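You operate a simulated robot arm through the tools that you are given. There is no shell and no other tool. Be economical: measure what you need, move in short steps, check, and stop when the job is done.

The job below is to be done with a simulated two-armed robot. You get a single attempt, and the scene is never put back.

## Task
On the top of the check bench, fold the blue cloth in half.

The check looks at the end state, three seconds after you hand in, the way a careful person would. Anything else that was tipped, shoved, dropped, spilled or broken makes it a failure. Flat cloth is picked up by pressing the open fingertips on it (5 to 10 N) and closing them slowly along it; thin cloth reads only 2 to 8 mm in the jaws.

## Robot
Two 7-joint arms with two-finger parallel grippers on one trunk, on a base that drives. Base frame: it is fixed to the floor where the robot stands at the start and does not move with it; the origin is under the middle of the robot, x ahead of it, y to its left, z up. Readings come in m, degrees, newtons and seconds.
The left shoulder is at the start at [0.07, 0.163, 1.145], the right one opposite. Places, roughly: top of the check bench [0.7, -0.7, 0.9]. Payload 3.43 kg a hand.
Tool frame (each hand has its own): the origin (TCP) lies between the finger pads and is the grasp point; the fingertips stand 0.034 m ahead of it; z points along the fingers, y is the line along which they close. Largest opening 0.128 m; finger width 0.024, thickness 0.012; the body of the gripper, 0.048 by 0.13 m, starts 0.096 m behind the TCP.
Orientation is that of the tool frame in the base frame, as a unit quaternion [x, y, z, w]. With the fingers straight down and closing along the base's y, the tool's x points along the base's -x, its y along +y and its z along -z.

## Interface
- The arms move only by the tool move_arm. It takes "left_rows", "right_rows" or both (then of equal length, played together; a hand with none holds still); each is a list of rows, each an object (a shift or turn left out is 0, a gripper value left out holds the last) with "travel": the shift along the base's x, y, z in m, a list of three; "dr": the turn, a rotation vector about the base's x, y, z in degrees, a list of three; "claw": the finger opening in m, from 0 to 0.128. In form: [{"travel": [x, y, z], "dr": [wx, wy, wz], "claw": claw}, ...]. A call has 1 to 10 rows; each row shifts and turns the commanded pose from where the row before left it. Rows are played at 5 a second. More than 0.05 m and 8.6 degrees between two rows, or a gripper value outside its range, and nothing of the call is played. Where a pose cannot be reached the arm comes as near as it can. A force on the tool above 40 N (or 10 N above the force at the start of the call, whichever is more), or a blocked arm, ends the call early, and 0.2 s more pass. The fingers move at their own pace (about 0.153 m/s each) and stop on an object; they squeeze with about 32 N. The grip force told is the motor's: it shows also when the fingers shut on nothing. Time passes only in rows, and 0.2 s behind the last, so rows that do not move let the fingers close. It gives the time, the measured TCP pose, the force on the tool (base axes), the opening and the grip force at its end, in the units of the frame above (readings bear some noise).
- Cameras (640 x 400 px; columns grow to the right, rows downward): "scene" is now at [0.1262, 0.0219, 1.3758]; the picture's right is [0.14, -0.99, 0.00], its down [-0.68, -0.09, -0.73] and it looks along [0.72, 0.10, -0.68] (base axes); focal length 288 px, centre (320, 200). "left" rides on the left gripper at [0.076, 0.011, -0.16] in its tool frame; the picture's right is [-0.15, 0.99, 0.00], its down [-0.88, -0.13, -0.46] and it looks along [-0.45, -0.07, 0.89] (tool axes); focal length 234 px, centre (320, 200). "right" rides on the right gripper at [0.076, -0.011, -0.16] in its tool frame; the picture's right is [0.15, 0.99, 0.00], its down [-0.88, 0.13, -0.46] and it looks along [-0.45, 0.07, 0.89] (tool axes); focal length 234 px, centre (320, 200). There is no depth. A picture from a camera that has moved, and an enlarged one, comes with that camera's place and axes in the base frame and with its lens. The place of the scene camera against the robot may be out by one fixed shift of up to 0.025 m in any direction.
- grab_frame(camera): a new picture of that camera. It takes no simulated time.
- lift_body(by): slides the trunk up (or, below 0, down) by that many m; the arms and the scene camera ride with it, the base frame stays. It gives what a move gives, with no picture.
- steer(legs): drives the robot by 1 to 6 legs, each [ahead, left, turn to the left] in m, m and degrees, along the robot's own axes; the way and the turn of a leg run together, so that a leg with both is an arc; at most 1.5 m and 180 degrees a leg. The arms and the cameras ride along, it lands a little off, and it stops where it bumps. It gives what a move gives.
- head_to(pan, tilt): turns the head with the scene camera to pan (to the left, within 86 degrees either way) and tilt (down, from -29 to 69), counted from straight ahead of the robot. It gives what a move gives.
- zoom(camera, box): a new picture of the part [left, top, right, bottom] of that camera's present view, enlarged. It takes no simulated time.
- job_done(): hands the job in; it is judged then, once.

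Work in short steps. Places have to be worked out from the pictures, the camera data and where the tool is seen: move nearer, look again, correct. Check each grasp and each placing, and mend what went wrong. You have 120 turns and 92 pictures in all, those below and enlarged ones among them. Open the grippers and draw the arms clear of the work before you hand the job in, unless the task says otherwise; then end with one line.

The tools are called after "Request:" as name(argument=value, ...) on one line, values as JSON. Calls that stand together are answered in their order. move_arm: Moves the arms, as the interface text tells. Its arguments: {"type":"object","properties":{"left_rows":{"type":"array","items":{"type":"object","properties":{"travel":{"type":"array","items":{"type":"number"}},"dr":{"type":"array","items":{"type":"number"}},"claw":{"type":"number"}}}},"right_rows":{"type":"array","items":{"type":"object","properties":{"travel":{"type":"array","items":{"type":"number"}},"dr":{"type":"array","items":{"type":"number"}},"claw":{"type":"number"}}}}},"required":[]} The other tools are called the same way: lift_body (by) slides the trunk up or down; steer (legs) drives the base; head_to (pan, tilt) turns the head that bears the scene camera; grab_frame (camera) takes a picture; zoom (camera, box) takes an enlarged picture of a part of a camera's view; job_done () hands the job in.

At the start:

```text
t: 0.0
left_tcp_pos: [0.4857, 0.2659, 1.1054]
left_ee_rot: [0.0, 1.0, 0.0, 0.001]
left_contact_force: [0.5, 0.5, 0.2]
left_finger_gap: 0.1281
left_grip_force: 0.1
right_tcp_pos: [0.5394, -0.2671, 1.0613]
right_ee_rot: [0.0, 1.0, 0.0, 0.0]
right_contact_force: [0.4, 0.8, -0.8]
right_finger_gap: 0.128
right_grip_force: 0.0
trunk travel left (down, up): [-0.625, 0.315]
robot x, y, heading: [-0.0025, -0.0025, -0.0]
head pan, tilt: [8.0, 43.0]
```

scene: 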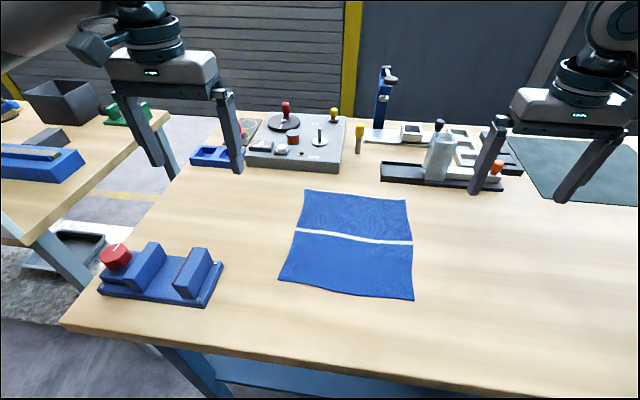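
right: 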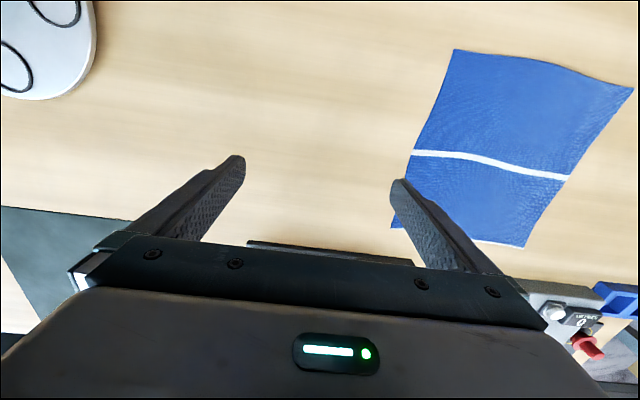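
left: 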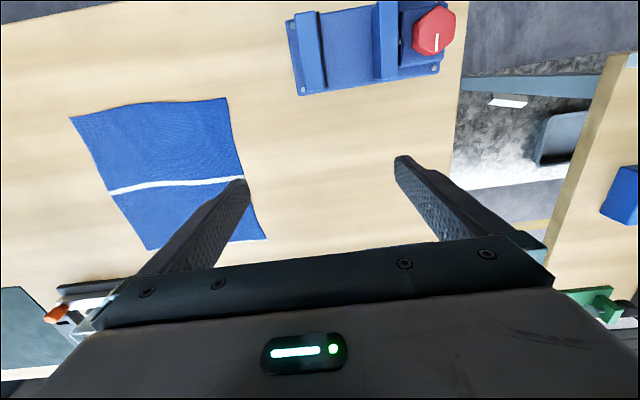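

The cloth lies near (0.57, 0.02) on the bench in front of me. I'll turn the head right to see whether the check bench is a different surface.

Request:
head_to(pan=-45, tilt=40)

Request:
grab_frame(camera="scene")

```text
t: 1.2
left_tcp_pos: [0.4863, 0.2639, 1.1062]
left_ee_rot: [0.0, 1.0, 0.0, 0.0]
left_contact_force: [-0.1, 0.4, -0.5]
left_finger_gap: 0.1278
left_grip_force: 0.1
right_tcp_pos: [0.5381, -0.2674, 1.0604]
right_ee_rot: [0.0, 1.0, 0.0, -0.001]
right_contact_force: [0.0, -0.2, -0.2]
right_finger_gap: 0.1282
right_grip_force: 0.0
trunk travel left (down, up): [-0.625, 0.315]
robot x, y, heading: [-0.0032, -0.0036, -0.2]
head pan, tilt: [-45.0, 40.0]
```

```text
88 pictures are left
camera scene: at [0.1043, -0.0497, 1.3802], right [-0.71, -0.71, 0.0], down [-0.46, 0.45, -0.77], along [0.54, -0.54, -0.64], focal length 288 px, centre (320, 200)
```

scene: 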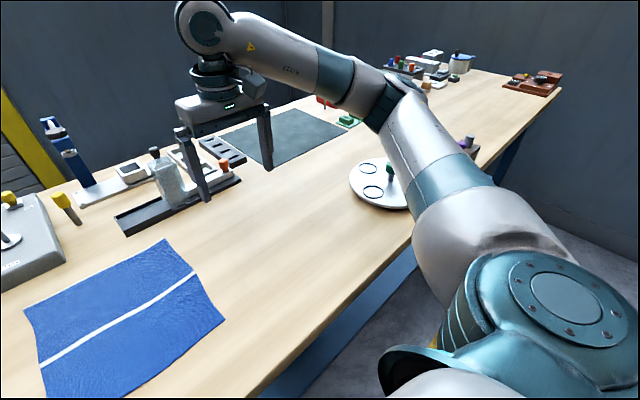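

The bench is one long surface. Cross-checking the wrist and scene views puts its top near z ≈ 0.87–0.88, with the cloth spanning x ≈ 0.405–0.67 and y ≈ -0.12 to 0.13, and the white stripe at mid-length. The near edge is close to the inner reach limit, so I'll back up 0.12 m and look again.

Request:
steer(legs=[[-0.12, 0, 0]])

Request:
head_to(pan=0, tilt=45)

Request:
grab_frame(camera="scene")

```text
t: 2.5
left_tcp_pos: [0.3654, 0.2644, 1.1056]
left_ee_rot: [0.0, 1.0, 0.0, 0.0]
left_contact_force: [0.5, -0.7, 0.0]
left_finger_gap: 0.1282
left_grip_force: 0.1
right_tcp_pos: [0.4177, -0.2673, 1.0608]
right_ee_rot: [0.0, 1.0, 0.0, 0.0]
right_contact_force: [0.1, 0.0, 0.2]
right_finger_gap: 0.128
right_grip_force: 0.1
trunk travel left (down, up): [-0.625, 0.315]
robot x, y, heading: [-0.1196, 0.0016, -0.1]
head pan, tilt: [-45.0, 40.0]
```

```text
t: 3.6
left_tcp_pos: [0.3655, 0.2642, 1.1065]
left_ee_rot: [0.0, 1.0, 0.0, 0.0]
left_contact_force: [-0.2, 0.0, -0.4]
left_finger_gap: 0.128
left_grip_force: 0.0
right_tcp_pos: [0.4191, -0.2679, 1.0607]
right_ee_rot: [0.001, 1.0, 0.0, 0.0]
right_contact_force: [0.3, 0.0, 0.1]
right_finger_gap: 0.1279
right_grip_force: 0.1
trunk travel left (down, up): [-0.625, 0.315]
robot x, y, heading: [-0.1172, -0.002, 0.1]
head pan, tilt: [0.0, 45.0]
```

```text
87 pictures are left
camera scene: at [0.005, 0.0103, 1.373], right [0.0, -1.0, 0.0], down [-0.71, 0.0, -0.71], along [0.71, 0.0, -0.71], focal length 288 px, centre (320, 200)
```

scene: 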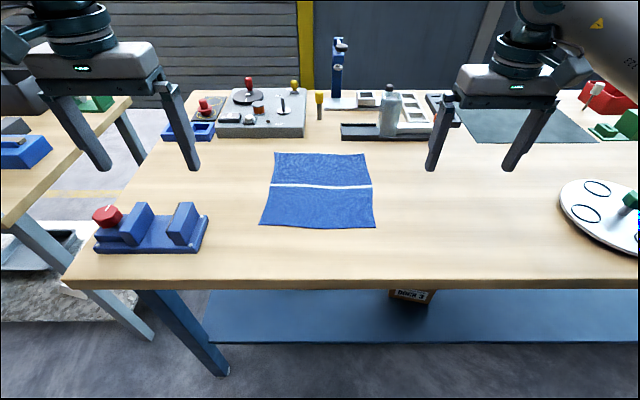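

I'll bring both hands above the near corners at z ≈ 1.02 with the claws narrowed, then check with the wrist cameras.

Request:
move_arm(left_rows=[{"travel": [0.014, -0.041, -0.02], "claw": 0.04}, {"travel": [0.014, -0.041, -0.02]}, {"travel": [0.014, -0.041, -0.02]}, {"travel": [0.013, -0.041, -0.02]}, {}], right_rows=[{"travel": [0, 0.043, -0.01], "claw": 0.04}, {"travel": [0, 0.043, -0.01]}, {"travel": [0, 0.043, -0.01]}, {"travel": [0, 0.043, -0.01]}, {}])

Request:
grab_frame(camera="left")

Request:
grab_frame(camera="right")

Request:
grab_frame(camera="scene")

```text
t: 4.8
left_tcp_pos: [0.4205, 0.0991, 1.0262]
left_ee_rot: [0.0, 1.0, 0.0, 0.0]
left_contact_force: [-0.4, 0.7, -1.4]
left_finger_gap: 0.0397
left_grip_force: 0.1
right_tcp_pos: [0.4168, -0.0953, 1.0208]
right_ee_rot: [0.001, 1.0, 0.001, 0.001]
right_contact_force: [-0.3, -0.5, -0.2]
right_finger_gap: 0.0401
right_grip_force: 0.0
trunk travel left (down, up): [-0.625, 0.315]
robot x, y, heading: [-0.1207, -0.0043, -0.3]
head pan, tilt: [0.0, 45.0]
```

```text
86 pictures are left
camera left: at [0.3443, 0.11, 1.1859], right [0.15, 0.99, 0.0], down [0.88, -0.13, 0.46], along [0.45, -0.07, -0.89], focal length 234 px, centre (320, 200)
```

left: 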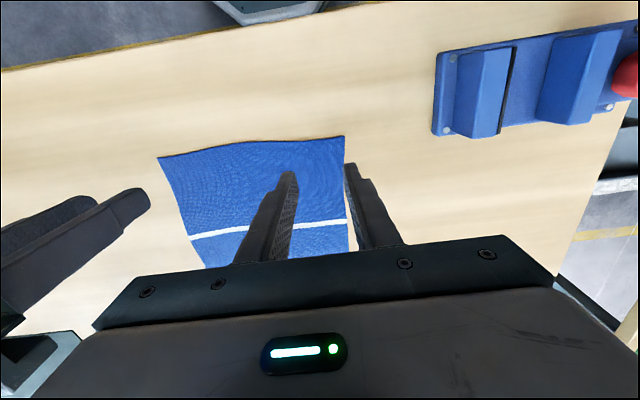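

```text
85 pictures are left
camera right: at [0.3412, -0.1076, 1.1807], right [-0.15, 0.99, 0.0], down [0.88, 0.13, 0.46], along [0.45, 0.07, -0.89], focal length 234 px, centre (320, 200)
```

right: 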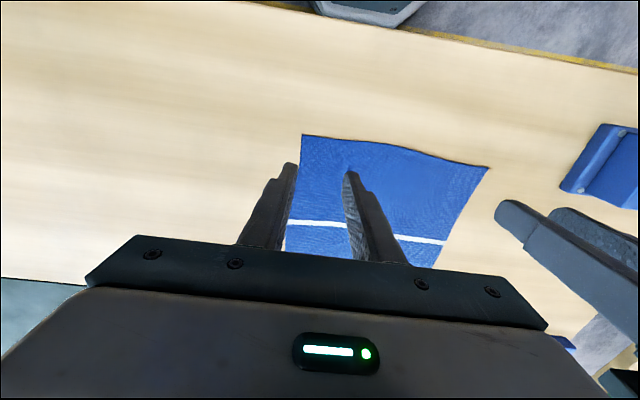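

```text
84 pictures are left
camera scene: at [0.0038, 0.0104, 1.3732], right [0.0, -1.0, 0.0], down [-0.71, 0.0, -0.71], along [0.71, 0.0, -0.71], focal length 288 px, centre (320, 200)
```

scene: 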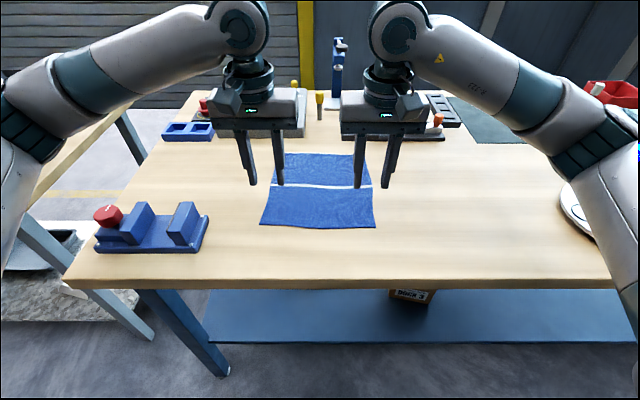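

Triangulating the two wrist views gives corners near (0.403, -0.12) and (0.411, 0.13), the stripe at x ≈ 0.537 and the surface at z ≈ 0.885. I'll shift slightly inward and descend until the tips are about 2 cm above the surface.

Request:
move_arm(left_rows=[{"travel": [0, -0.009, -0.03]}, {"travel": [0, 0, -0.03]}, {"travel": [0, 0, -0.026]}], right_rows=[{"travel": [0, 0.01, -0.03]}, {"travel": [0, 0.003, -0.03]}, {"travel": [0, 0, -0.021]}])

Request:
grab_frame(camera="left")

Request:
grab_frame(camera="right")

```text
t: 5.6
left_tcp_pos: [0.423, 0.091, 0.9402]
left_ee_rot: [0.0, 1.0, 0.0, -0.001]
left_contact_force: [0.4, 0.2, -0.2]
left_finger_gap: 0.0399
left_grip_force: 0.0
right_tcp_pos: [0.4174, -0.0817, 0.9385]
right_ee_rot: [0.0, 1.0, -0.001, 0.0]
right_contact_force: [0.1, -0.1, -0.5]
right_finger_gap: 0.04
right_grip_force: 0.1
trunk travel left (down, up): [-0.625, 0.315]
robot x, y, heading: [-0.1167, 0.0035, -0.2]
head pan, tilt: [0.0, 45.0]
```

```text
83 pictures are left
camera left: at [0.3471, 0.1022, 1.0987], right [0.15, 0.99, 0.0], down [0.88, -0.13, 0.45], along [0.45, -0.07, -0.89], focal length 234 px, centre (320, 200)
```

left: 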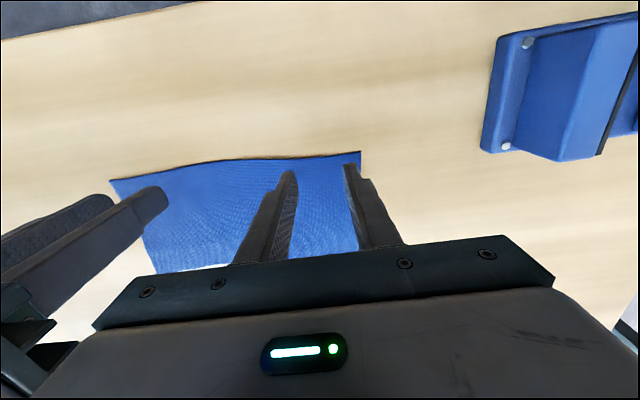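

```text
82 pictures are left
camera right: at [0.343, -0.094, 1.0988], right [-0.15, 0.99, 0.0], down [0.88, 0.13, 0.45], along [0.45, 0.07, -0.89], focal length 234 px, centre (320, 200)
```

right: 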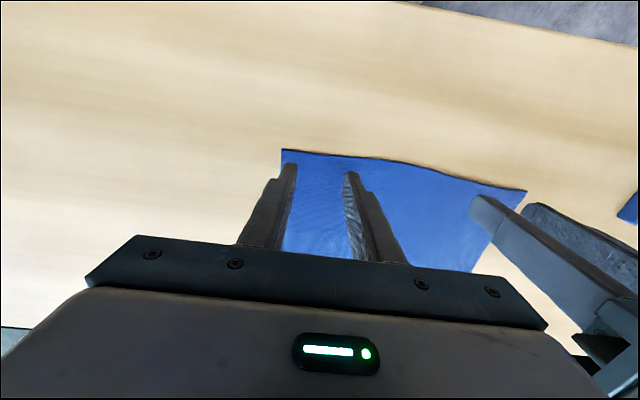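

The tips line up just inside the near edge at both corners. Next I'll descend in small steps and watch the contact force.

Request:
move_arm(left_rows=[{"travel": [0, 0, -0.008]}, {"travel": [0, 0, -0.005]}, {}], right_rows=[{"travel": [0, 0, -0.008]}, {"travel": [0, 0, -0.005]}, {}])

```text
t: 6.4
left_tcp_pos: [0.4222, 0.091, 0.9276]
left_ee_rot: [0.0, 1.0, 0.0, 0.0]
left_contact_force: [0.0, 0.3, -0.7]
left_finger_gap: 0.0398
left_grip_force: 0.1
right_tcp_pos: [0.4185, -0.0823, 0.9261]
right_ee_rot: [0.0, 1.0, 0.0, 0.0]
right_contact_force: [-0.9, 0.0, 0.1]
right_finger_gap: 0.04
right_grip_force: 0.0
trunk travel left (down, up): [-0.625, 0.315]
robot x, y, heading: [-0.1184, -0.001, 0.0]
head pan, tilt: [0.0, 45.0]
```

No contact yet, so I continue down in small steps.

Request:
move_arm(left_rows=[{"travel": [0, 0, -0.004]}, {"travel": [0, 0, -0.004]}, {}], right_rows=[{"travel": [0, 0, -0.004]}, {"travel": [0, 0, -0.003]}, {}])

```text
t: 7.2
left_tcp_pos: [0.4219, 0.0921, 0.9188]
left_ee_rot: [0.0, 1.0, 0.0, 0.0]
left_contact_force: [-0.3, 0.0, 0.0]
left_finger_gap: 0.0398
left_grip_force: 0.1
right_tcp_pos: [0.4178, -0.0828, 0.9201]
right_ee_rot: [0.0, 1.0, -0.001, 0.0]
right_contact_force: [0.7, -0.7, -0.6]
right_finger_gap: 0.0399
right_grip_force: 0.1
trunk travel left (down, up): [-0.625, 0.315]
robot x, y, heading: [-0.1191, 0.0005, 0.1]
head pan, tilt: [0.0, 45.0]
```

Still free, so I keep going down.

Request:
move_arm(left_rows=[{"travel": [0, 0, -0.003]}, {"travel": [0, 0, -0.002]}, {}], right_rows=[{"travel": [0, 0, -0.003]}, {"travel": [0, 0, -0.003]}, {}])

Request:
zoom(camera="left", box=[220, 120, 420, 245])

```text
t: 8.0
left_tcp_pos: [0.422, 0.0909, 0.9159]
left_ee_rot: [-0.001, 1.0, 0.001, 0.001]
left_contact_force: [3.5, 1.1, 12.0]
left_finger_gap: 0.0401
left_grip_force: 0.1
right_tcp_pos: [0.4182, -0.0818, 0.9163]
right_ee_rot: [0.0, 1.0, 0.0, 0.001]
right_contact_force: [1.7, -1.4, 7.4]
right_finger_gap: 0.0398
right_grip_force: 0.1
trunk travel left (down, up): [-0.625, 0.315]
robot x, y, heading: [-0.1222, 0.0017, -0.1]
head pan, tilt: [0.0, 45.0]
```

```text
3.20 times, centred on (320, 182) of left
camera zoom: at [0.3448, 0.1022, 1.0745], right [0.15, 0.99, 0.0], down [0.88, -0.13, 0.46], along [0.45, -0.07, -0.89], focal length 749 px, centre (320, 256)
```

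zoom: 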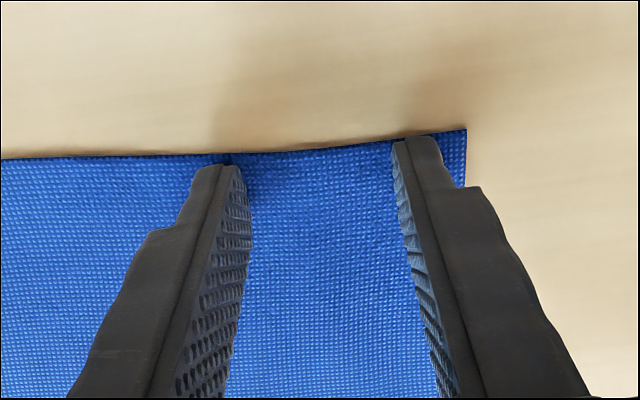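

Both hands are in contact (12 N and 7 N), with the left tips just inside the edge. I'll ease the left up slightly and close both slowly.

Request:
move_arm(left_rows=[{"travel": [0, 0, -0.0], "claw": 0.036}, {"claw": 0.032}, {"claw": 0.028}, {"claw": 0.024}, {"claw": 0.02}, {"claw": 0.016}, {"claw": 0.012}, {"claw": 0.008}, {"claw": 0.004}, {"claw": 0.0}], right_rows=[{"travel": [0, 0, -0.0], "claw": 0.036}, {"claw": 0.032}, {"claw": 0.028}, {"claw": 0.024}, {"claw": 0.02}, {"claw": 0.016}, {"claw": 0.012}, {"claw": 0.008}, {"claw": 0.004}, {"claw": 0.0}])

Request:
zoom(camera="left", box=[220, 120, 420, 245])

Request:
zoom(camera="right", box=[220, 120, 420, 245])

```text
t: 10.2
left_tcp_pos: [0.4194, 0.0897, 0.9146]
left_ee_rot: [0.001, 1.0, 0.0, 0.0]
left_contact_force: [1.6, -8.7, 12.5]
left_finger_gap: 0.0019
left_grip_force: 32.4
right_tcp_pos: [0.4156, -0.0813, 0.9164]
right_ee_rot: [0.0, 1.0, 0.001, 0.002]
right_contact_force: [-2.1, 9.3, 19.9]
right_finger_gap: 0.0039
right_grip_force: 32.2
trunk travel left (down, up): [-0.625, 0.315]
robot x, y, heading: [-0.1165, 0.0004, 0.1]
head pan, tilt: [0.0, 45.0]
```

```text
3.20 times, centred on (320, 182) of left
camera zoom: at [0.3431, 0.102, 1.0744], right [0.15, 0.99, 0.0], down [0.88, -0.13, 0.46], along [0.45, -0.07, -0.89], focal length 749 px, centre (320, 256)
```

zoom: 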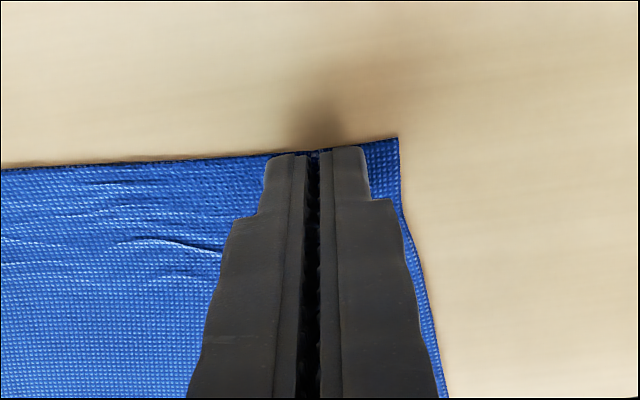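

```text
3.20 times, centred on (320, 182) of right
camera zoom: at [0.3403, -0.0937, 1.0759], right [-0.15, 0.99, 0.0], down [0.88, 0.13, 0.46], along [0.45, 0.07, -0.89], focal length 749 px, centre (320, 256)
```

zoom: 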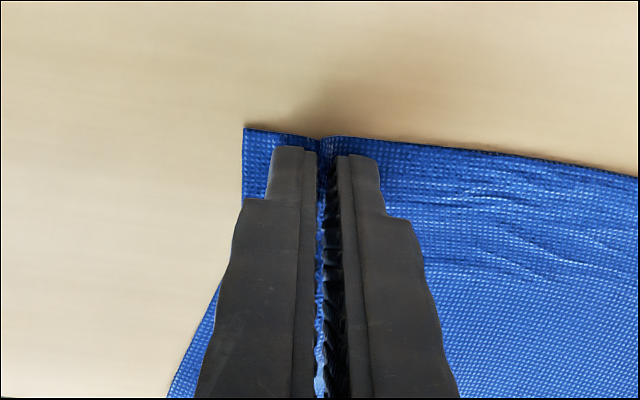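

Both hands have cloth in the jaws, reading about 2 mm on the left and 4 mm on the right. I'll lift a few centimetres gently to test the grip.

Request:
move_arm(left_rows=[{"travel": [0.002, 0, 0.01]}, {"travel": [0.003, 0, 0.015]}, {"travel": [0.005, 0, 0.015]}, {}], right_rows=[{"travel": [0.002, 0, 0.01]}, {"travel": [0.003, 0, 0.015]}, {"travel": [0.005, 0, 0.015]}, {}])

Request:
grab_frame(camera="left")

Request:
grab_frame(camera="right")

```text
t: 11.2
left_tcp_pos: [0.4306, 0.0905, 0.9535]
left_ee_rot: [0.0, 1.0, -0.001, -0.001]
left_contact_force: [-0.4, -10.5, 0.4]
left_finger_gap: 0.0019
left_grip_force: 32.3
right_tcp_pos: [0.4283, -0.0809, 0.9551]
right_ee_rot: [0.0, 1.0, 0.0, -0.001]
right_contact_force: [0.3, 11.1, 0.2]
right_finger_gap: 0.0021
right_grip_force: 32.1
trunk travel left (down, up): [-0.625, 0.315]
robot x, y, heading: [-0.12, 0.0014, 0.1]
head pan, tilt: [0.0, 45.0]
```

```text
78 pictures are left
camera left: at [0.3555, 0.1018, 1.1135], right [0.15, 0.99, 0.0], down [0.88, -0.13, 0.45], along [0.45, -0.07, -0.89], focal length 234 px, centre (320, 200)
```

left: 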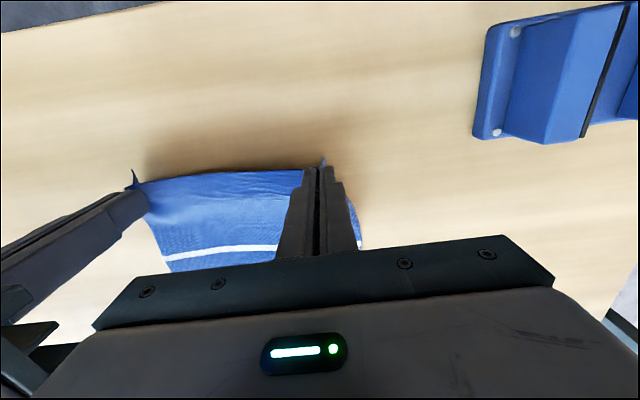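

```text
77 pictures are left
camera right: at [0.3523, -0.0938, 1.1138], right [-0.15, 0.99, 0.0], down [0.88, 0.13, 0.45], along [0.45, 0.07, -0.89], focal length 234 px, centre (320, 200)
```

right: 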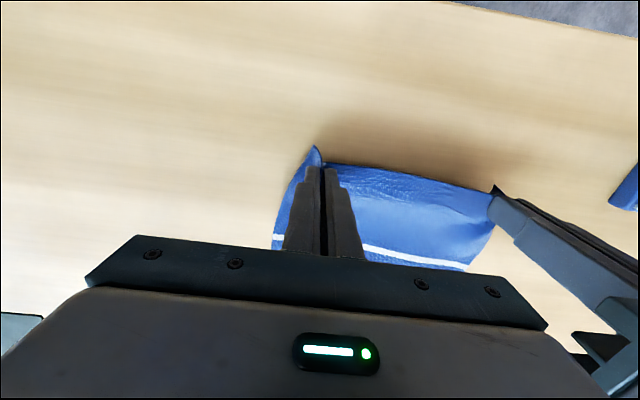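

Both grips hold and the cloth is taut. With near-to-far folding, though, the hands would have to tilt over the tray and bottle at the far side. Folding the far edge toward me lets the fingers pitch forward over free space, so I'll lay this edge back and spread the fingers to smooth it.

Request:
move_arm(left_rows=[{"travel": [-0.005, 0, -0.015]}, {"travel": [-0.003, 0, -0.015]}, {"travel": [-0.002, 0, -0.009]}, {"claw": 0.006}, {"claw": 0.012}, {"claw": 0.018}, {"claw": 0.024}, {"claw": 0.03}, {"claw": 0.036}, {"claw": 0.042}], right_rows=[{"travel": [-0.005, 0, -0.015]}, {"travel": [-0.003, 0, -0.015]}, {"travel": [-0.002, 0, -0.009]}, {"claw": 0.006}, {"claw": 0.012}, {"claw": 0.018}, {"claw": 0.024}, {"claw": 0.03}, {"claw": 0.036}, {"claw": 0.042}])

Request:
move_arm(left_rows=[{"travel": [0, 0, 0.02]}, {"travel": [0, 0, 0.03]}, {"travel": [0, 0, 0.03]}], right_rows=[{"travel": [0, 0, 0.02]}, {"travel": [0, 0, 0.03]}, {"travel": [0, 0, 0.03]}])

Request:
grab_frame(camera="scene")

Request:
grab_frame(camera="left")

```text
t: 13.4
left_tcp_pos: [0.4211, 0.0908, 0.9156]
left_ee_rot: [0.0, 1.0, 0.0, 0.0]
left_contact_force: [1.3, -0.3, 1.4]
left_finger_gap: 0.041
left_grip_force: 0.2
right_tcp_pos: [0.417, -0.082, 0.9159]
right_ee_rot: [-0.001, 1.0, -0.001, 0.001]
right_contact_force: [0.7, -3.5, 18.1]
right_finger_gap: 0.0397
right_grip_force: 0.0
trunk travel left (down, up): [-0.625, 0.315]
robot x, y, heading: [-0.121, -0.0012, -0.0]
head pan, tilt: [0.0, 45.0]
```

```text
t: 14.2
left_tcp_pos: [0.4203, 0.0919, 0.9953]
left_ee_rot: [0.001, 1.0, 0.0, 0.0]
left_contact_force: [-0.5, 0.2, -0.8]
left_finger_gap: 0.0419
left_grip_force: 0.1
right_tcp_pos: [0.4177, -0.0813, 0.9947]
right_ee_rot: [0.0, 1.0, -0.001, 0.0]
right_contact_force: [-0.6, -0.1, 0.6]
right_finger_gap: 0.042
right_grip_force: 0.0
trunk travel left (down, up): [-0.625, 0.315]
robot x, y, heading: [-0.1197, -0.0004, -0.1]
head pan, tilt: [0.0, 45.0]
```

```text
76 pictures are left
camera scene: at [0.0049, 0.0105, 1.3729], right [0.0, -1.0, 0.0], down [-0.71, 0.0, -0.71], along [0.71, 0.0, -0.71], focal length 288 px, centre (320, 200)
```

scene: 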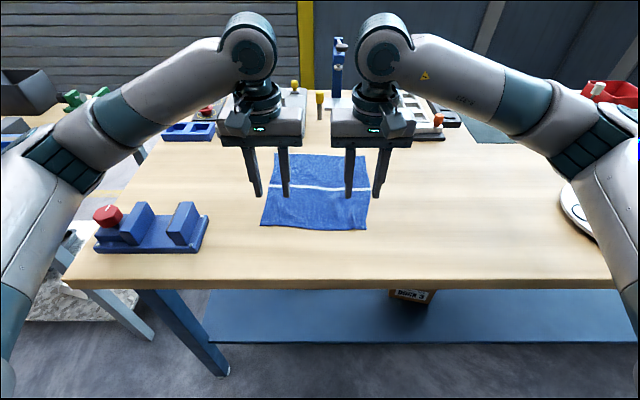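

```text
75 pictures are left
camera left: at [0.345, 0.1034, 1.1547], right [0.15, 0.99, 0.0], down [0.88, -0.13, 0.46], along [0.45, -0.07, -0.89], focal length 234 px, centre (320, 200)
```

left: 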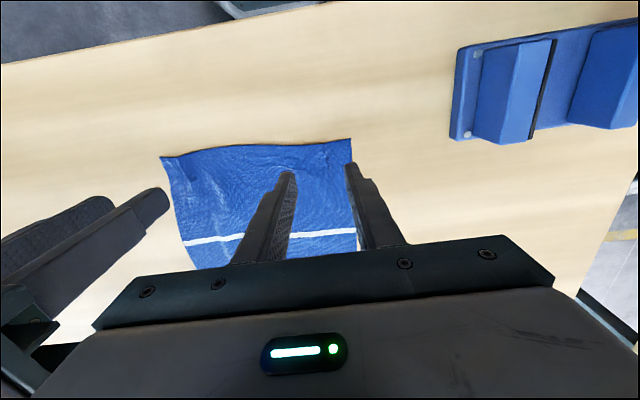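

The cloth lies back down almost flat. Now I'll move both hands forward toward the far edge, staying at height, and look.

Request:
move_arm(left_rows=[{"travel": [0.045, 0, 0.01]}, {"travel": [0.045, 0, 0.01]}, {"travel": [0.045, 0, 0]}, {"travel": [0.045, 0, 0]}, {}], right_rows=[{"travel": [0.045, 0, 0.01]}, {"travel": [0.045, 0, 0.01]}, {"travel": [0.045, 0, 0]}, {"travel": [0.045, 0, 0]}, {}])

Request:
grab_frame(camera="left")

Request:
grab_frame(camera="right")

Request:
grab_frame(camera="scene")

```text
t: 15.4
left_tcp_pos: [0.6001, 0.0913, 1.016]
left_ee_rot: [0.0, 1.0, 0.0, 0.0]
left_contact_force: [-0.5, 0.4, -0.3]
left_finger_gap: 0.0421
left_grip_force: 0.1
right_tcp_pos: [0.5972, -0.0816, 1.0161]
right_ee_rot: [0.0, 1.0, 0.0, 0.002]
right_contact_force: [-0.7, 0.1, 0.0]
right_finger_gap: 0.0422
right_grip_force: 0.1
trunk travel left (down, up): [-0.625, 0.315]
robot x, y, heading: [-0.1212, -0.0011, -0.3]
head pan, tilt: [0.0, 45.0]
```

```text
74 pictures are left
camera left: at [0.5241, 0.1026, 1.1751], right [0.15, 0.99, 0.0], down [0.88, -0.13, 0.46], along [0.45, -0.07, -0.89], focal length 234 px, centre (320, 200)
```

left: 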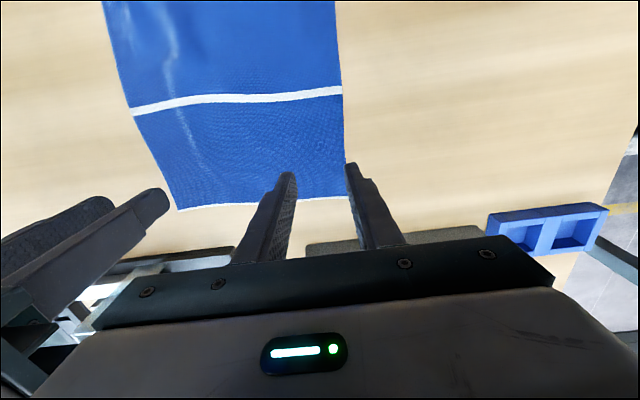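

```text
73 pictures are left
camera right: at [0.5218, -0.0936, 1.1755], right [-0.15, 0.99, 0.0], down [0.88, 0.13, 0.46], along [0.45, 0.07, -0.89], focal length 234 px, centre (320, 200)
```

right: 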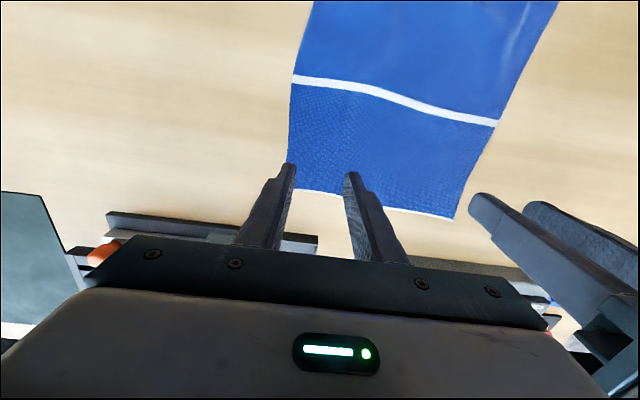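

```text
72 pictures are left
camera scene: at [0.004, 0.0104, 1.3732], right [0.0, -1.0, 0.0], down [-0.71, 0.0, -0.71], along [0.71, 0.0, -0.71], focal length 288 px, centre (320, 200)
```

scene: 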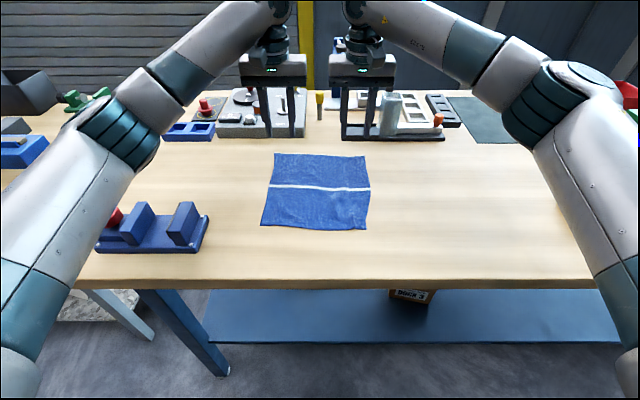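

The far corners come out near (0.670, 0.12) and (0.658, -0.12), with clear space beyond. I'll position both hands just inside that edge and come down to just above contact.

Request:
move_arm(left_rows=[{"travel": [0.03, -0.007, 0]}, {"travel": [0.026, 0, -0.03]}, {"travel": [0, 0, -0.03]}, {"travel": [0, 0, -0.026]}, {}], right_rows=[{"travel": [0.025, 0, 0]}, {"travel": [0.023, 0, -0.03]}, {"travel": [0, 0, -0.03]}, {"travel": [0, 0, -0.026]}, {}])

Request:
zoom(camera="left", box=[220, 120, 420, 245])

Request:
zoom(camera="right", box=[220, 120, 420, 245])

```text
t: 16.6
left_tcp_pos: [0.6571, 0.0849, 0.9291]
left_ee_rot: [0.0, 1.0, 0.001, 0.0]
left_contact_force: [0.0, -0.1, 0.4]
left_finger_gap: 0.0422
left_grip_force: 0.1
right_tcp_pos: [0.6452, -0.0811, 0.9297]
right_ee_rot: [-0.001, 1.0, 0.0, 0.001]
right_contact_force: [0.0, 0.1, 0.1]
right_finger_gap: 0.0422
right_grip_force: 0.0
trunk travel left (down, up): [-0.625, 0.315]
robot x, y, heading: [-0.1218, 0.0001, 0.0]
head pan, tilt: [0.0, 45.0]
```

```text
3.20 times, centred on (320, 182) of left
camera zoom: at [0.5808, 0.096, 1.0876], right [0.15, 0.99, 0.0], down [0.88, -0.13, 0.46], along [0.45, -0.07, -0.89], focal length 749 px, centre (320, 256)
```

zoom: 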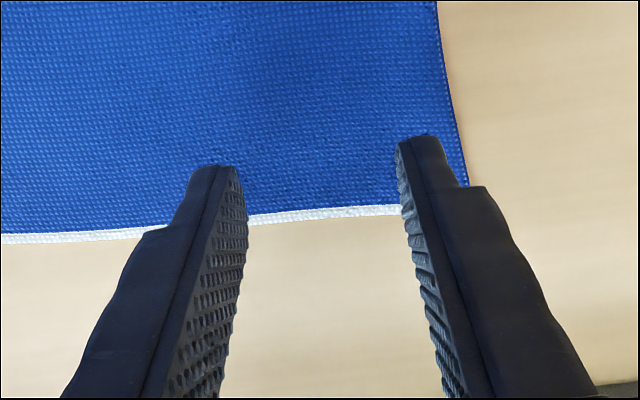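

```text
3.20 times, centred on (320, 182) of right
camera zoom: at [0.5704, -0.0935, 1.0889], right [-0.15, 0.99, 0.0], down [0.88, 0.13, 0.46], along [0.45, 0.07, -0.89], focal length 749 px, centre (320, 256)
```

zoom: 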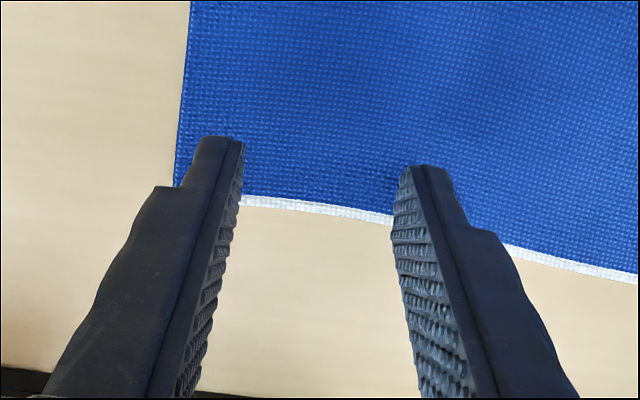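

The fingers sit just inside the far hem at both corners. I'll press down to contact.

Request:
move_arm(left_rows=[{"travel": [0, 0, -0.008]}, {"travel": [0, 0, -0.003]}, {"travel": [0, 0, -0.0025]}, {}], right_rows=[{"travel": [0, 0, -0.008]}, {"travel": [0, 0, -0.003]}, {"travel": [0, 0, -0.0025]}, {}])

```text
t: 17.6
left_tcp_pos: [0.6562, 0.0854, 0.9156]
left_ee_rot: [0.0, 1.0, 0.0, 0.0]
left_contact_force: [0.2, 1.1, 5.4]
left_finger_gap: 0.0424
left_grip_force: 0.1
right_tcp_pos: [0.6463, -0.0816, 0.9157]
right_ee_rot: [0.0, 1.0, 0.0, 0.001]
right_contact_force: [-0.2, -0.3, -0.1]
right_finger_gap: 0.0422
right_grip_force: 0.1
trunk travel left (down, up): [-0.625, 0.315]
robot x, y, heading: [-0.1184, 0.001, 0.1]
head pan, tilt: [0.0, 45.0]
```

The left presses at 5 N and the right just misses contact, so I'll nudge both down a little, the right more.

Request:
move_arm(left_rows=[{"travel": [0, 0, -0.0005]}, {}], right_rows=[{"travel": [0, 0, -0.0015]}, {}])

```text
t: 18.2
left_tcp_pos: [0.6562, 0.0849, 0.9157]
left_ee_rot: [0.0, 1.0, 0.0, 0.001]
left_contact_force: [1.5, -0.2, 6.0]
left_finger_gap: 0.0421
left_grip_force: 0.0
right_tcp_pos: [0.646, -0.0822, 0.9151]
right_ee_rot: [0.0, 1.0, 0.0, 0.001]
right_contact_force: [1.5, -0.3, 6.4]
right_finger_gap: 0.0419
right_grip_force: 0.0
trunk travel left (down, up): [-0.625, 0.315]
robot x, y, heading: [-0.1175, 0.0026, -0.0]
head pan, tilt: [0.0, 45.0]
```

Both hands press at about 6 N. I'll close slowly along the cloth, drifting slightly inward to relieve the tension.

Request:
move_arm(left_rows=[{"claw": 0.036}, {"claw": 0.032}, {"claw": 0.028}, {"claw": 0.024}, {"travel": [0, -0.001, 0], "claw": 0.02}, {"travel": [0, -0.001, 0], "claw": 0.016}, {"travel": [0, -0.001, 0], "claw": 0.012}, {"claw": 0.008}, {"claw": 0.004}, {"claw": 0.0}], right_rows=[{"claw": 0.036}, {"claw": 0.032}, {"claw": 0.028}, {"claw": 0.024}, {"travel": [0, 0.001, 0], "claw": 0.02}, {"travel": [0, 0.001, 0], "claw": 0.016}, {"travel": [0, 0.001, 0], "claw": 0.012}, {"claw": 0.008}, {"claw": 0.004}, {"claw": 0.0}])

Request:
move_arm(left_rows=[{"travel": [-0.002, 0, 0.01]}, {"travel": [-0.003, 0, 0.015]}, {"travel": [-0.005, 0, 0.015]}, {}], right_rows=[{"travel": [-0.002, 0, 0.01]}, {"travel": [-0.003, 0, 0.015]}, {"travel": [-0.005, 0, 0.015]}, {}])

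Request:
grab_frame(camera="left")

Request:
grab_frame(camera="right")

```text
t: 20.4
left_tcp_pos: [0.6569, 0.0802, 0.9147]
left_ee_rot: [0.0, 1.0, 0.0, 0.0]
left_contact_force: [0.4, -0.4, 2.5]
left_finger_gap: 0.0023
left_grip_force: 31.8
right_tcp_pos: [0.6463, -0.0781, 0.9158]
right_ee_rot: [0.0, 1.0, 0.0, 0.002]
right_contact_force: [0.2, -0.1, 10.7]
right_finger_gap: 0.002
right_grip_force: 32.2
trunk travel left (down, up): [-0.625, 0.315]
robot x, y, heading: [-0.1212, -0.0008, -0.1]
head pan, tilt: [0.0, 45.0]
```

```text
t: 21.4
left_tcp_pos: [0.6468, 0.0812, 0.9542]
left_ee_rot: [0.0, 1.0, -0.001, -0.001]
left_contact_force: [0.0, -1.7, 0.3]
left_finger_gap: 0.0021
left_grip_force: 31.6
right_tcp_pos: [0.6371, -0.0802, 0.9529]
right_ee_rot: [0.0, 1.0, 0.0, 0.0]
right_contact_force: [0.2, 0.1, -0.8]
right_finger_gap: 0.0019
right_grip_force: 31.8
trunk travel left (down, up): [-0.625, 0.315]
robot x, y, heading: [-0.1217, 0.0013, 0.1]
head pan, tilt: [0.0, 45.0]
```

```text
69 pictures are left
camera left: at [0.5716, 0.0921, 1.1139], right [0.15, 0.99, 0.0], down [0.88, -0.13, 0.45], along [0.45, -0.07, -0.89], focal length 234 px, centre (320, 200)
```

left: 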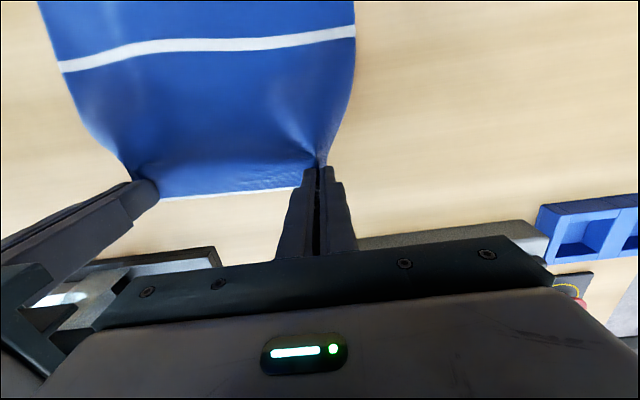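

```text
68 pictures are left
camera right: at [0.5608, -0.0907, 1.1132], right [-0.15, 0.99, 0.0], down [0.88, 0.13, 0.45], along [0.45, 0.07, -0.89], focal length 234 px, centre (320, 200)
```

right: 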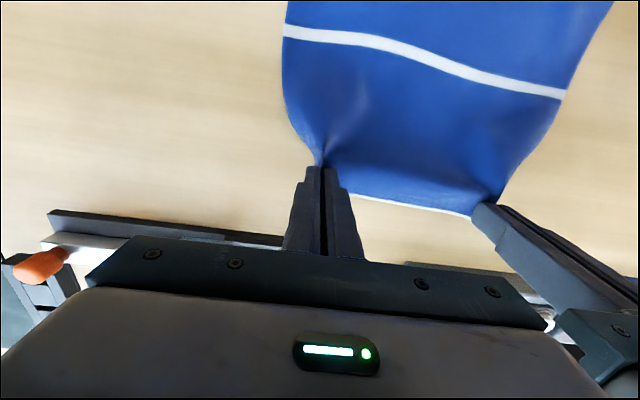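

The hem is held in both hands, with light forces and about 2 mm in each jaw. I'll start the fold arc toward me, pitching the fingers forward as I go: up to the apex first, then a check.

Request:
move_arm(left_rows=[{"travel": [-0.025, 0.001, 0.028], "dr": [0, -6, 0]}, {"travel": [-0.025, 0.001, 0.021], "dr": [0, -6, 0]}, {"travel": [-0.0315, 0, 0.0135], "dr": [0, -6, 0]}, {"travel": [-0.0335, 0, 0.0045], "dr": [0, -6, 0]}], right_rows=[{"travel": [-0.025, -0.001, 0.028], "dr": [0, -6, 0]}, {"travel": [-0.025, -0.001, 0.021], "dr": [0, -6, 0]}, {"travel": [-0.0315, 0, 0.0135], "dr": [0, -6, 0]}, {"travel": [-0.0335, 0, 0.0045], "dr": [0, -6, 0]}])

Request:
grab_frame(camera="scene")

Request:
grab_frame(camera="left")

```text
t: 22.4
left_tcp_pos: [0.5308, 0.0834, 1.0232]
left_ee_rot: [-0.001, 0.978, 0.0, 0.209]
left_contact_force: [-0.2, -4.0, -0.6]
left_finger_gap: 0.0019
left_grip_force: 31.9
right_tcp_pos: [0.5179, -0.0815, 1.0219]
right_ee_rot: [0.001, 0.978, 0.001, 0.21]
right_contact_force: [-1.2, 4.1, 0.6]
right_finger_gap: 0.0019
right_grip_force: 32.1
trunk travel left (down, up): [-0.625, 0.315]
robot x, y, heading: [-0.1196, -0.0006, 0.1]
head pan, tilt: [0.0, 45.0]
```

```text
67 pictures are left
camera scene: at [0.0029, 0.0105, 1.3733], right [0.0, -1.0, 0.0], down [-0.71, 0.0, -0.71], along [0.71, 0.0, -0.71], focal length 288 px, centre (320, 200)
```

scene: 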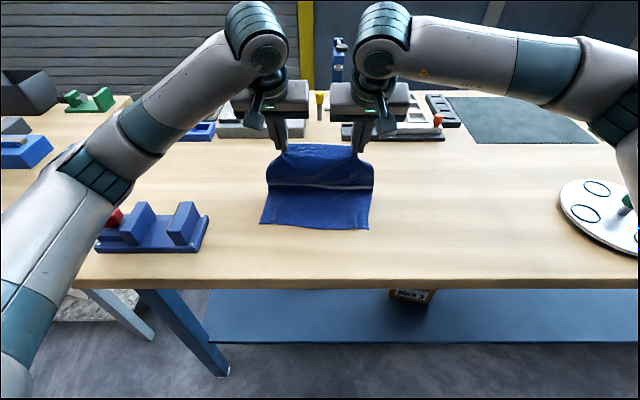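

```text
66 pictures are left
camera left: at [0.3955, 0.0946, 1.1365], right [0.13, 0.99, 0.06], down [0.62, -0.13, 0.78], along [0.78, -0.07, -0.63], focal length 234 px, centre (320, 200)
```

left: 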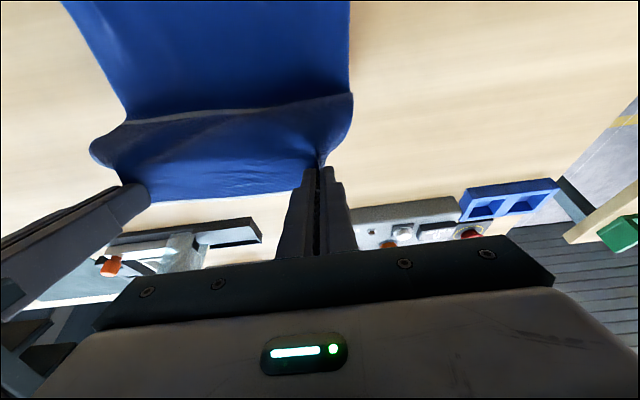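

The fold is developing evenly and the grip holds. I continue the arc down toward the near edge with more pitch.

Request:
move_arm(left_rows=[{"travel": [-0.034, 0, -0.0055], "dr": [0, -7.5, 0]}, {"travel": [-0.032, 0, -0.014], "dr": [0, -7.5, 0]}, {"travel": [-0.027, 0, -0.0225], "dr": [0, -7.5, 0]}, {"travel": [-0.02, 0, -0.028], "dr": [0, -7.5, 0]}, {}], right_rows=[{"travel": [-0.032, 0, -0.0055], "dr": [0, -7.5, 0]}, {"travel": [-0.031, 0, -0.014], "dr": [0, -7.5, 0]}, {"travel": [-0.026, 0, -0.0225], "dr": [0, -7.5, 0]}, {"travel": [-0.02, 0, -0.028], "dr": [0, -7.5, 0]}, {}])

Request:
grab_frame(camera="scene")

Request:
grab_frame(camera="left")

Request:
grab_frame(camera="right")

```text
t: 23.6
left_tcp_pos: [0.4192, 0.0825, 0.9523]
left_ee_rot: [0.0, 0.891, 0.0, 0.454]
left_contact_force: [-0.8, -6.1, 0.5]
left_finger_gap: 0.002
left_grip_force: 31.6
right_tcp_pos: [0.4125, -0.0823, 0.9512]
right_ee_rot: [0.001, 0.891, 0.0, 0.454]
right_contact_force: [0.3, 5.1, -0.9]
right_finger_gap: 0.0018
right_grip_force: 31.7
trunk travel left (down, up): [-0.625, 0.315]
robot x, y, heading: [-0.1184, 0.0033, -0.2]
head pan, tilt: [0.0, 45.0]
```

```text
65 pictures are left
camera scene: at [0.0056, 0.0102, 1.373], right [0.0, -1.0, 0.0], down [-0.71, 0.0, -0.71], along [0.71, 0.0, -0.71], focal length 288 px, centre (320, 200)
```

scene: 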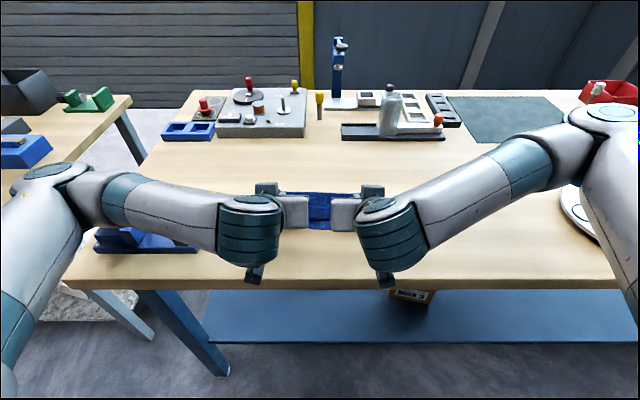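

```text
64 pictures are left
camera left: at [0.2453, 0.0941, 0.9835], right [0.09, 0.99, 0.12], down [0.15, -0.13, 0.98], along [0.99, -0.07, -0.16], focal length 234 px, centre (320, 200)
```

left: 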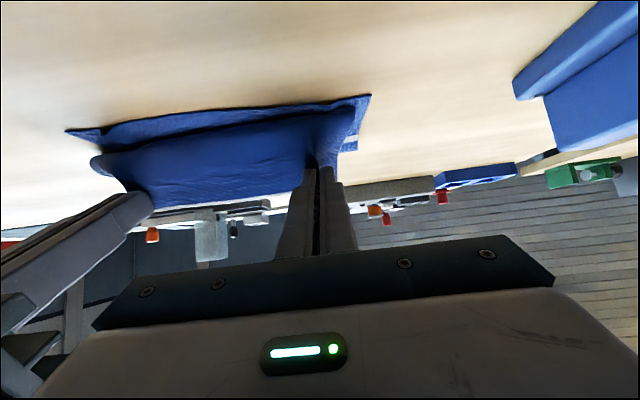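

```text
63 pictures are left
camera right: at [0.2391, -0.0939, 0.984], right [-0.09, 0.99, -0.12], down [0.15, 0.13, 0.98], along [0.99, 0.07, -0.16], focal length 234 px, centre (320, 200)
```

right: 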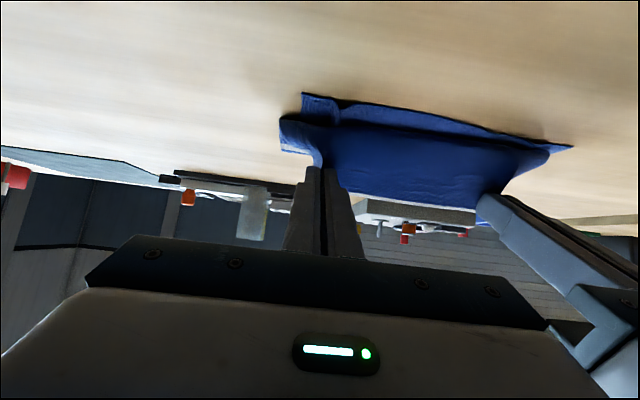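

The cloth is folded over and the hem is held just above the near edge. I'll lower it and then open the fingers slowly.

Request:
move_arm(left_rows=[{"travel": [-0.006, 0, -0.012]}, {"travel": [-0.006, 0, -0.012]}, {"travel": [-0.003, 0, -0.01]}, {}], right_rows=[{"travel": [-0.006, 0, -0.012]}, {"travel": [-0.006, 0, -0.012]}, {"travel": [-0.003, 0, -0.01]}, {}])

Request:
grab_frame(camera="left")

Request:
grab_frame(camera="right")

```text
t: 24.6
left_tcp_pos: [0.404, 0.0832, 0.9183]
left_ee_rot: [0.0, 0.891, 0.0, 0.453]
left_contact_force: [-0.8, -4.4, 1.4]
left_finger_gap: 0.0022
left_grip_force: 32.4
right_tcp_pos: [0.3972, -0.0813, 0.9171]
right_ee_rot: [0.001, 0.891, 0.0, 0.454]
right_contact_force: [-0.8, 4.1, 0.2]
right_finger_gap: 0.002
right_grip_force: 31.8
trunk travel left (down, up): [-0.625, 0.315]
robot x, y, heading: [-0.1191, 0.0026, 0.1]
head pan, tilt: [0.0, 45.0]
```

```text
62 pictures are left
camera left: at [0.2305, 0.0941, 0.9499], right [0.09, 0.99, 0.12], down [0.15, -0.13, 0.98], along [0.98, -0.07, -0.16], focal length 234 px, centre (320, 200)
```

left: 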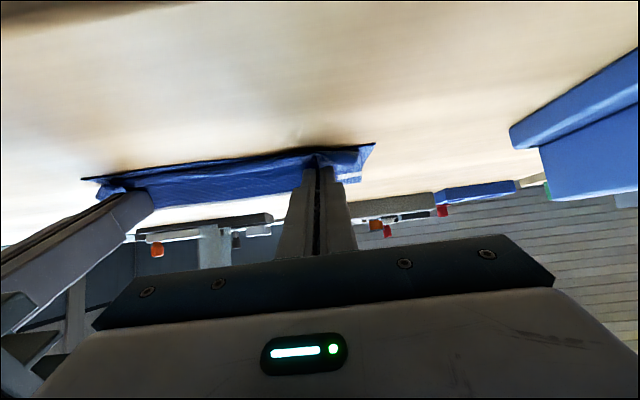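

```text
61 pictures are left
camera right: at [0.2238, -0.0932, 0.95], right [-0.09, 0.99, -0.12], down [0.15, 0.13, 0.98], along [0.99, 0.07, -0.16], focal length 234 px, centre (320, 200)
```

right: 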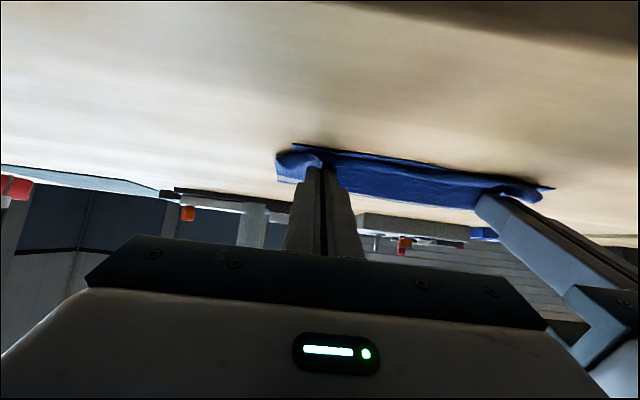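

The loop sits right at the near edge of the lower layer. I'll release slowly and let it settle.

Request:
move_arm(left_rows=[{"claw": 0.005}, {"claw": 0.01}, {"claw": 0.015}, {"claw": 0.02}, {"claw": 0.03}, {}, {}], right_rows=[{"claw": 0.005}, {"claw": 0.01}, {"claw": 0.015}, {"claw": 0.02}, {"claw": 0.03}, {}, {}])

Request:
grab_frame(camera="left")

Request:
grab_frame(camera="right")

```text
t: 26.2
left_tcp_pos: [0.4047, 0.0831, 0.9174]
left_ee_rot: [0.0, 0.891, 0.0, 0.454]
left_contact_force: [-0.1, 0.5, -0.6]
left_finger_gap: 0.03
left_grip_force: 0.0
right_tcp_pos: [0.3967, -0.0813, 0.9165]
right_ee_rot: [0.0, 0.891, 0.0, 0.454]
right_contact_force: [-0.7, 0.9, -0.3]
right_finger_gap: 0.0299
right_grip_force: 0.1
trunk travel left (down, up): [-0.625, 0.315]
robot x, y, heading: [-0.1155, 0.001, -0.1]
head pan, tilt: [0.0, 45.0]
```

```text
60 pictures are left
camera left: at [0.2307, 0.0941, 0.95], right [0.09, 0.99, 0.12], down [0.15, -0.13, 0.98], along [0.98, -0.07, -0.16], focal length 234 px, centre (320, 200)
```

left: 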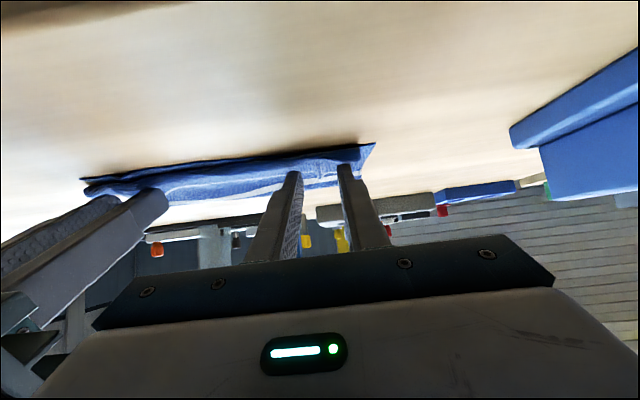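

```text
59 pictures are left
camera right: at [0.224, -0.0931, 0.9501], right [-0.09, 0.99, -0.12], down [0.15, 0.13, 0.98], along [0.98, 0.07, -0.16], focal length 234 px, centre (320, 200)
```

right: 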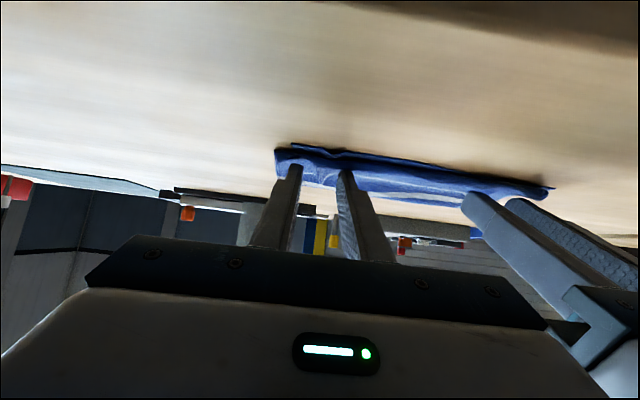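

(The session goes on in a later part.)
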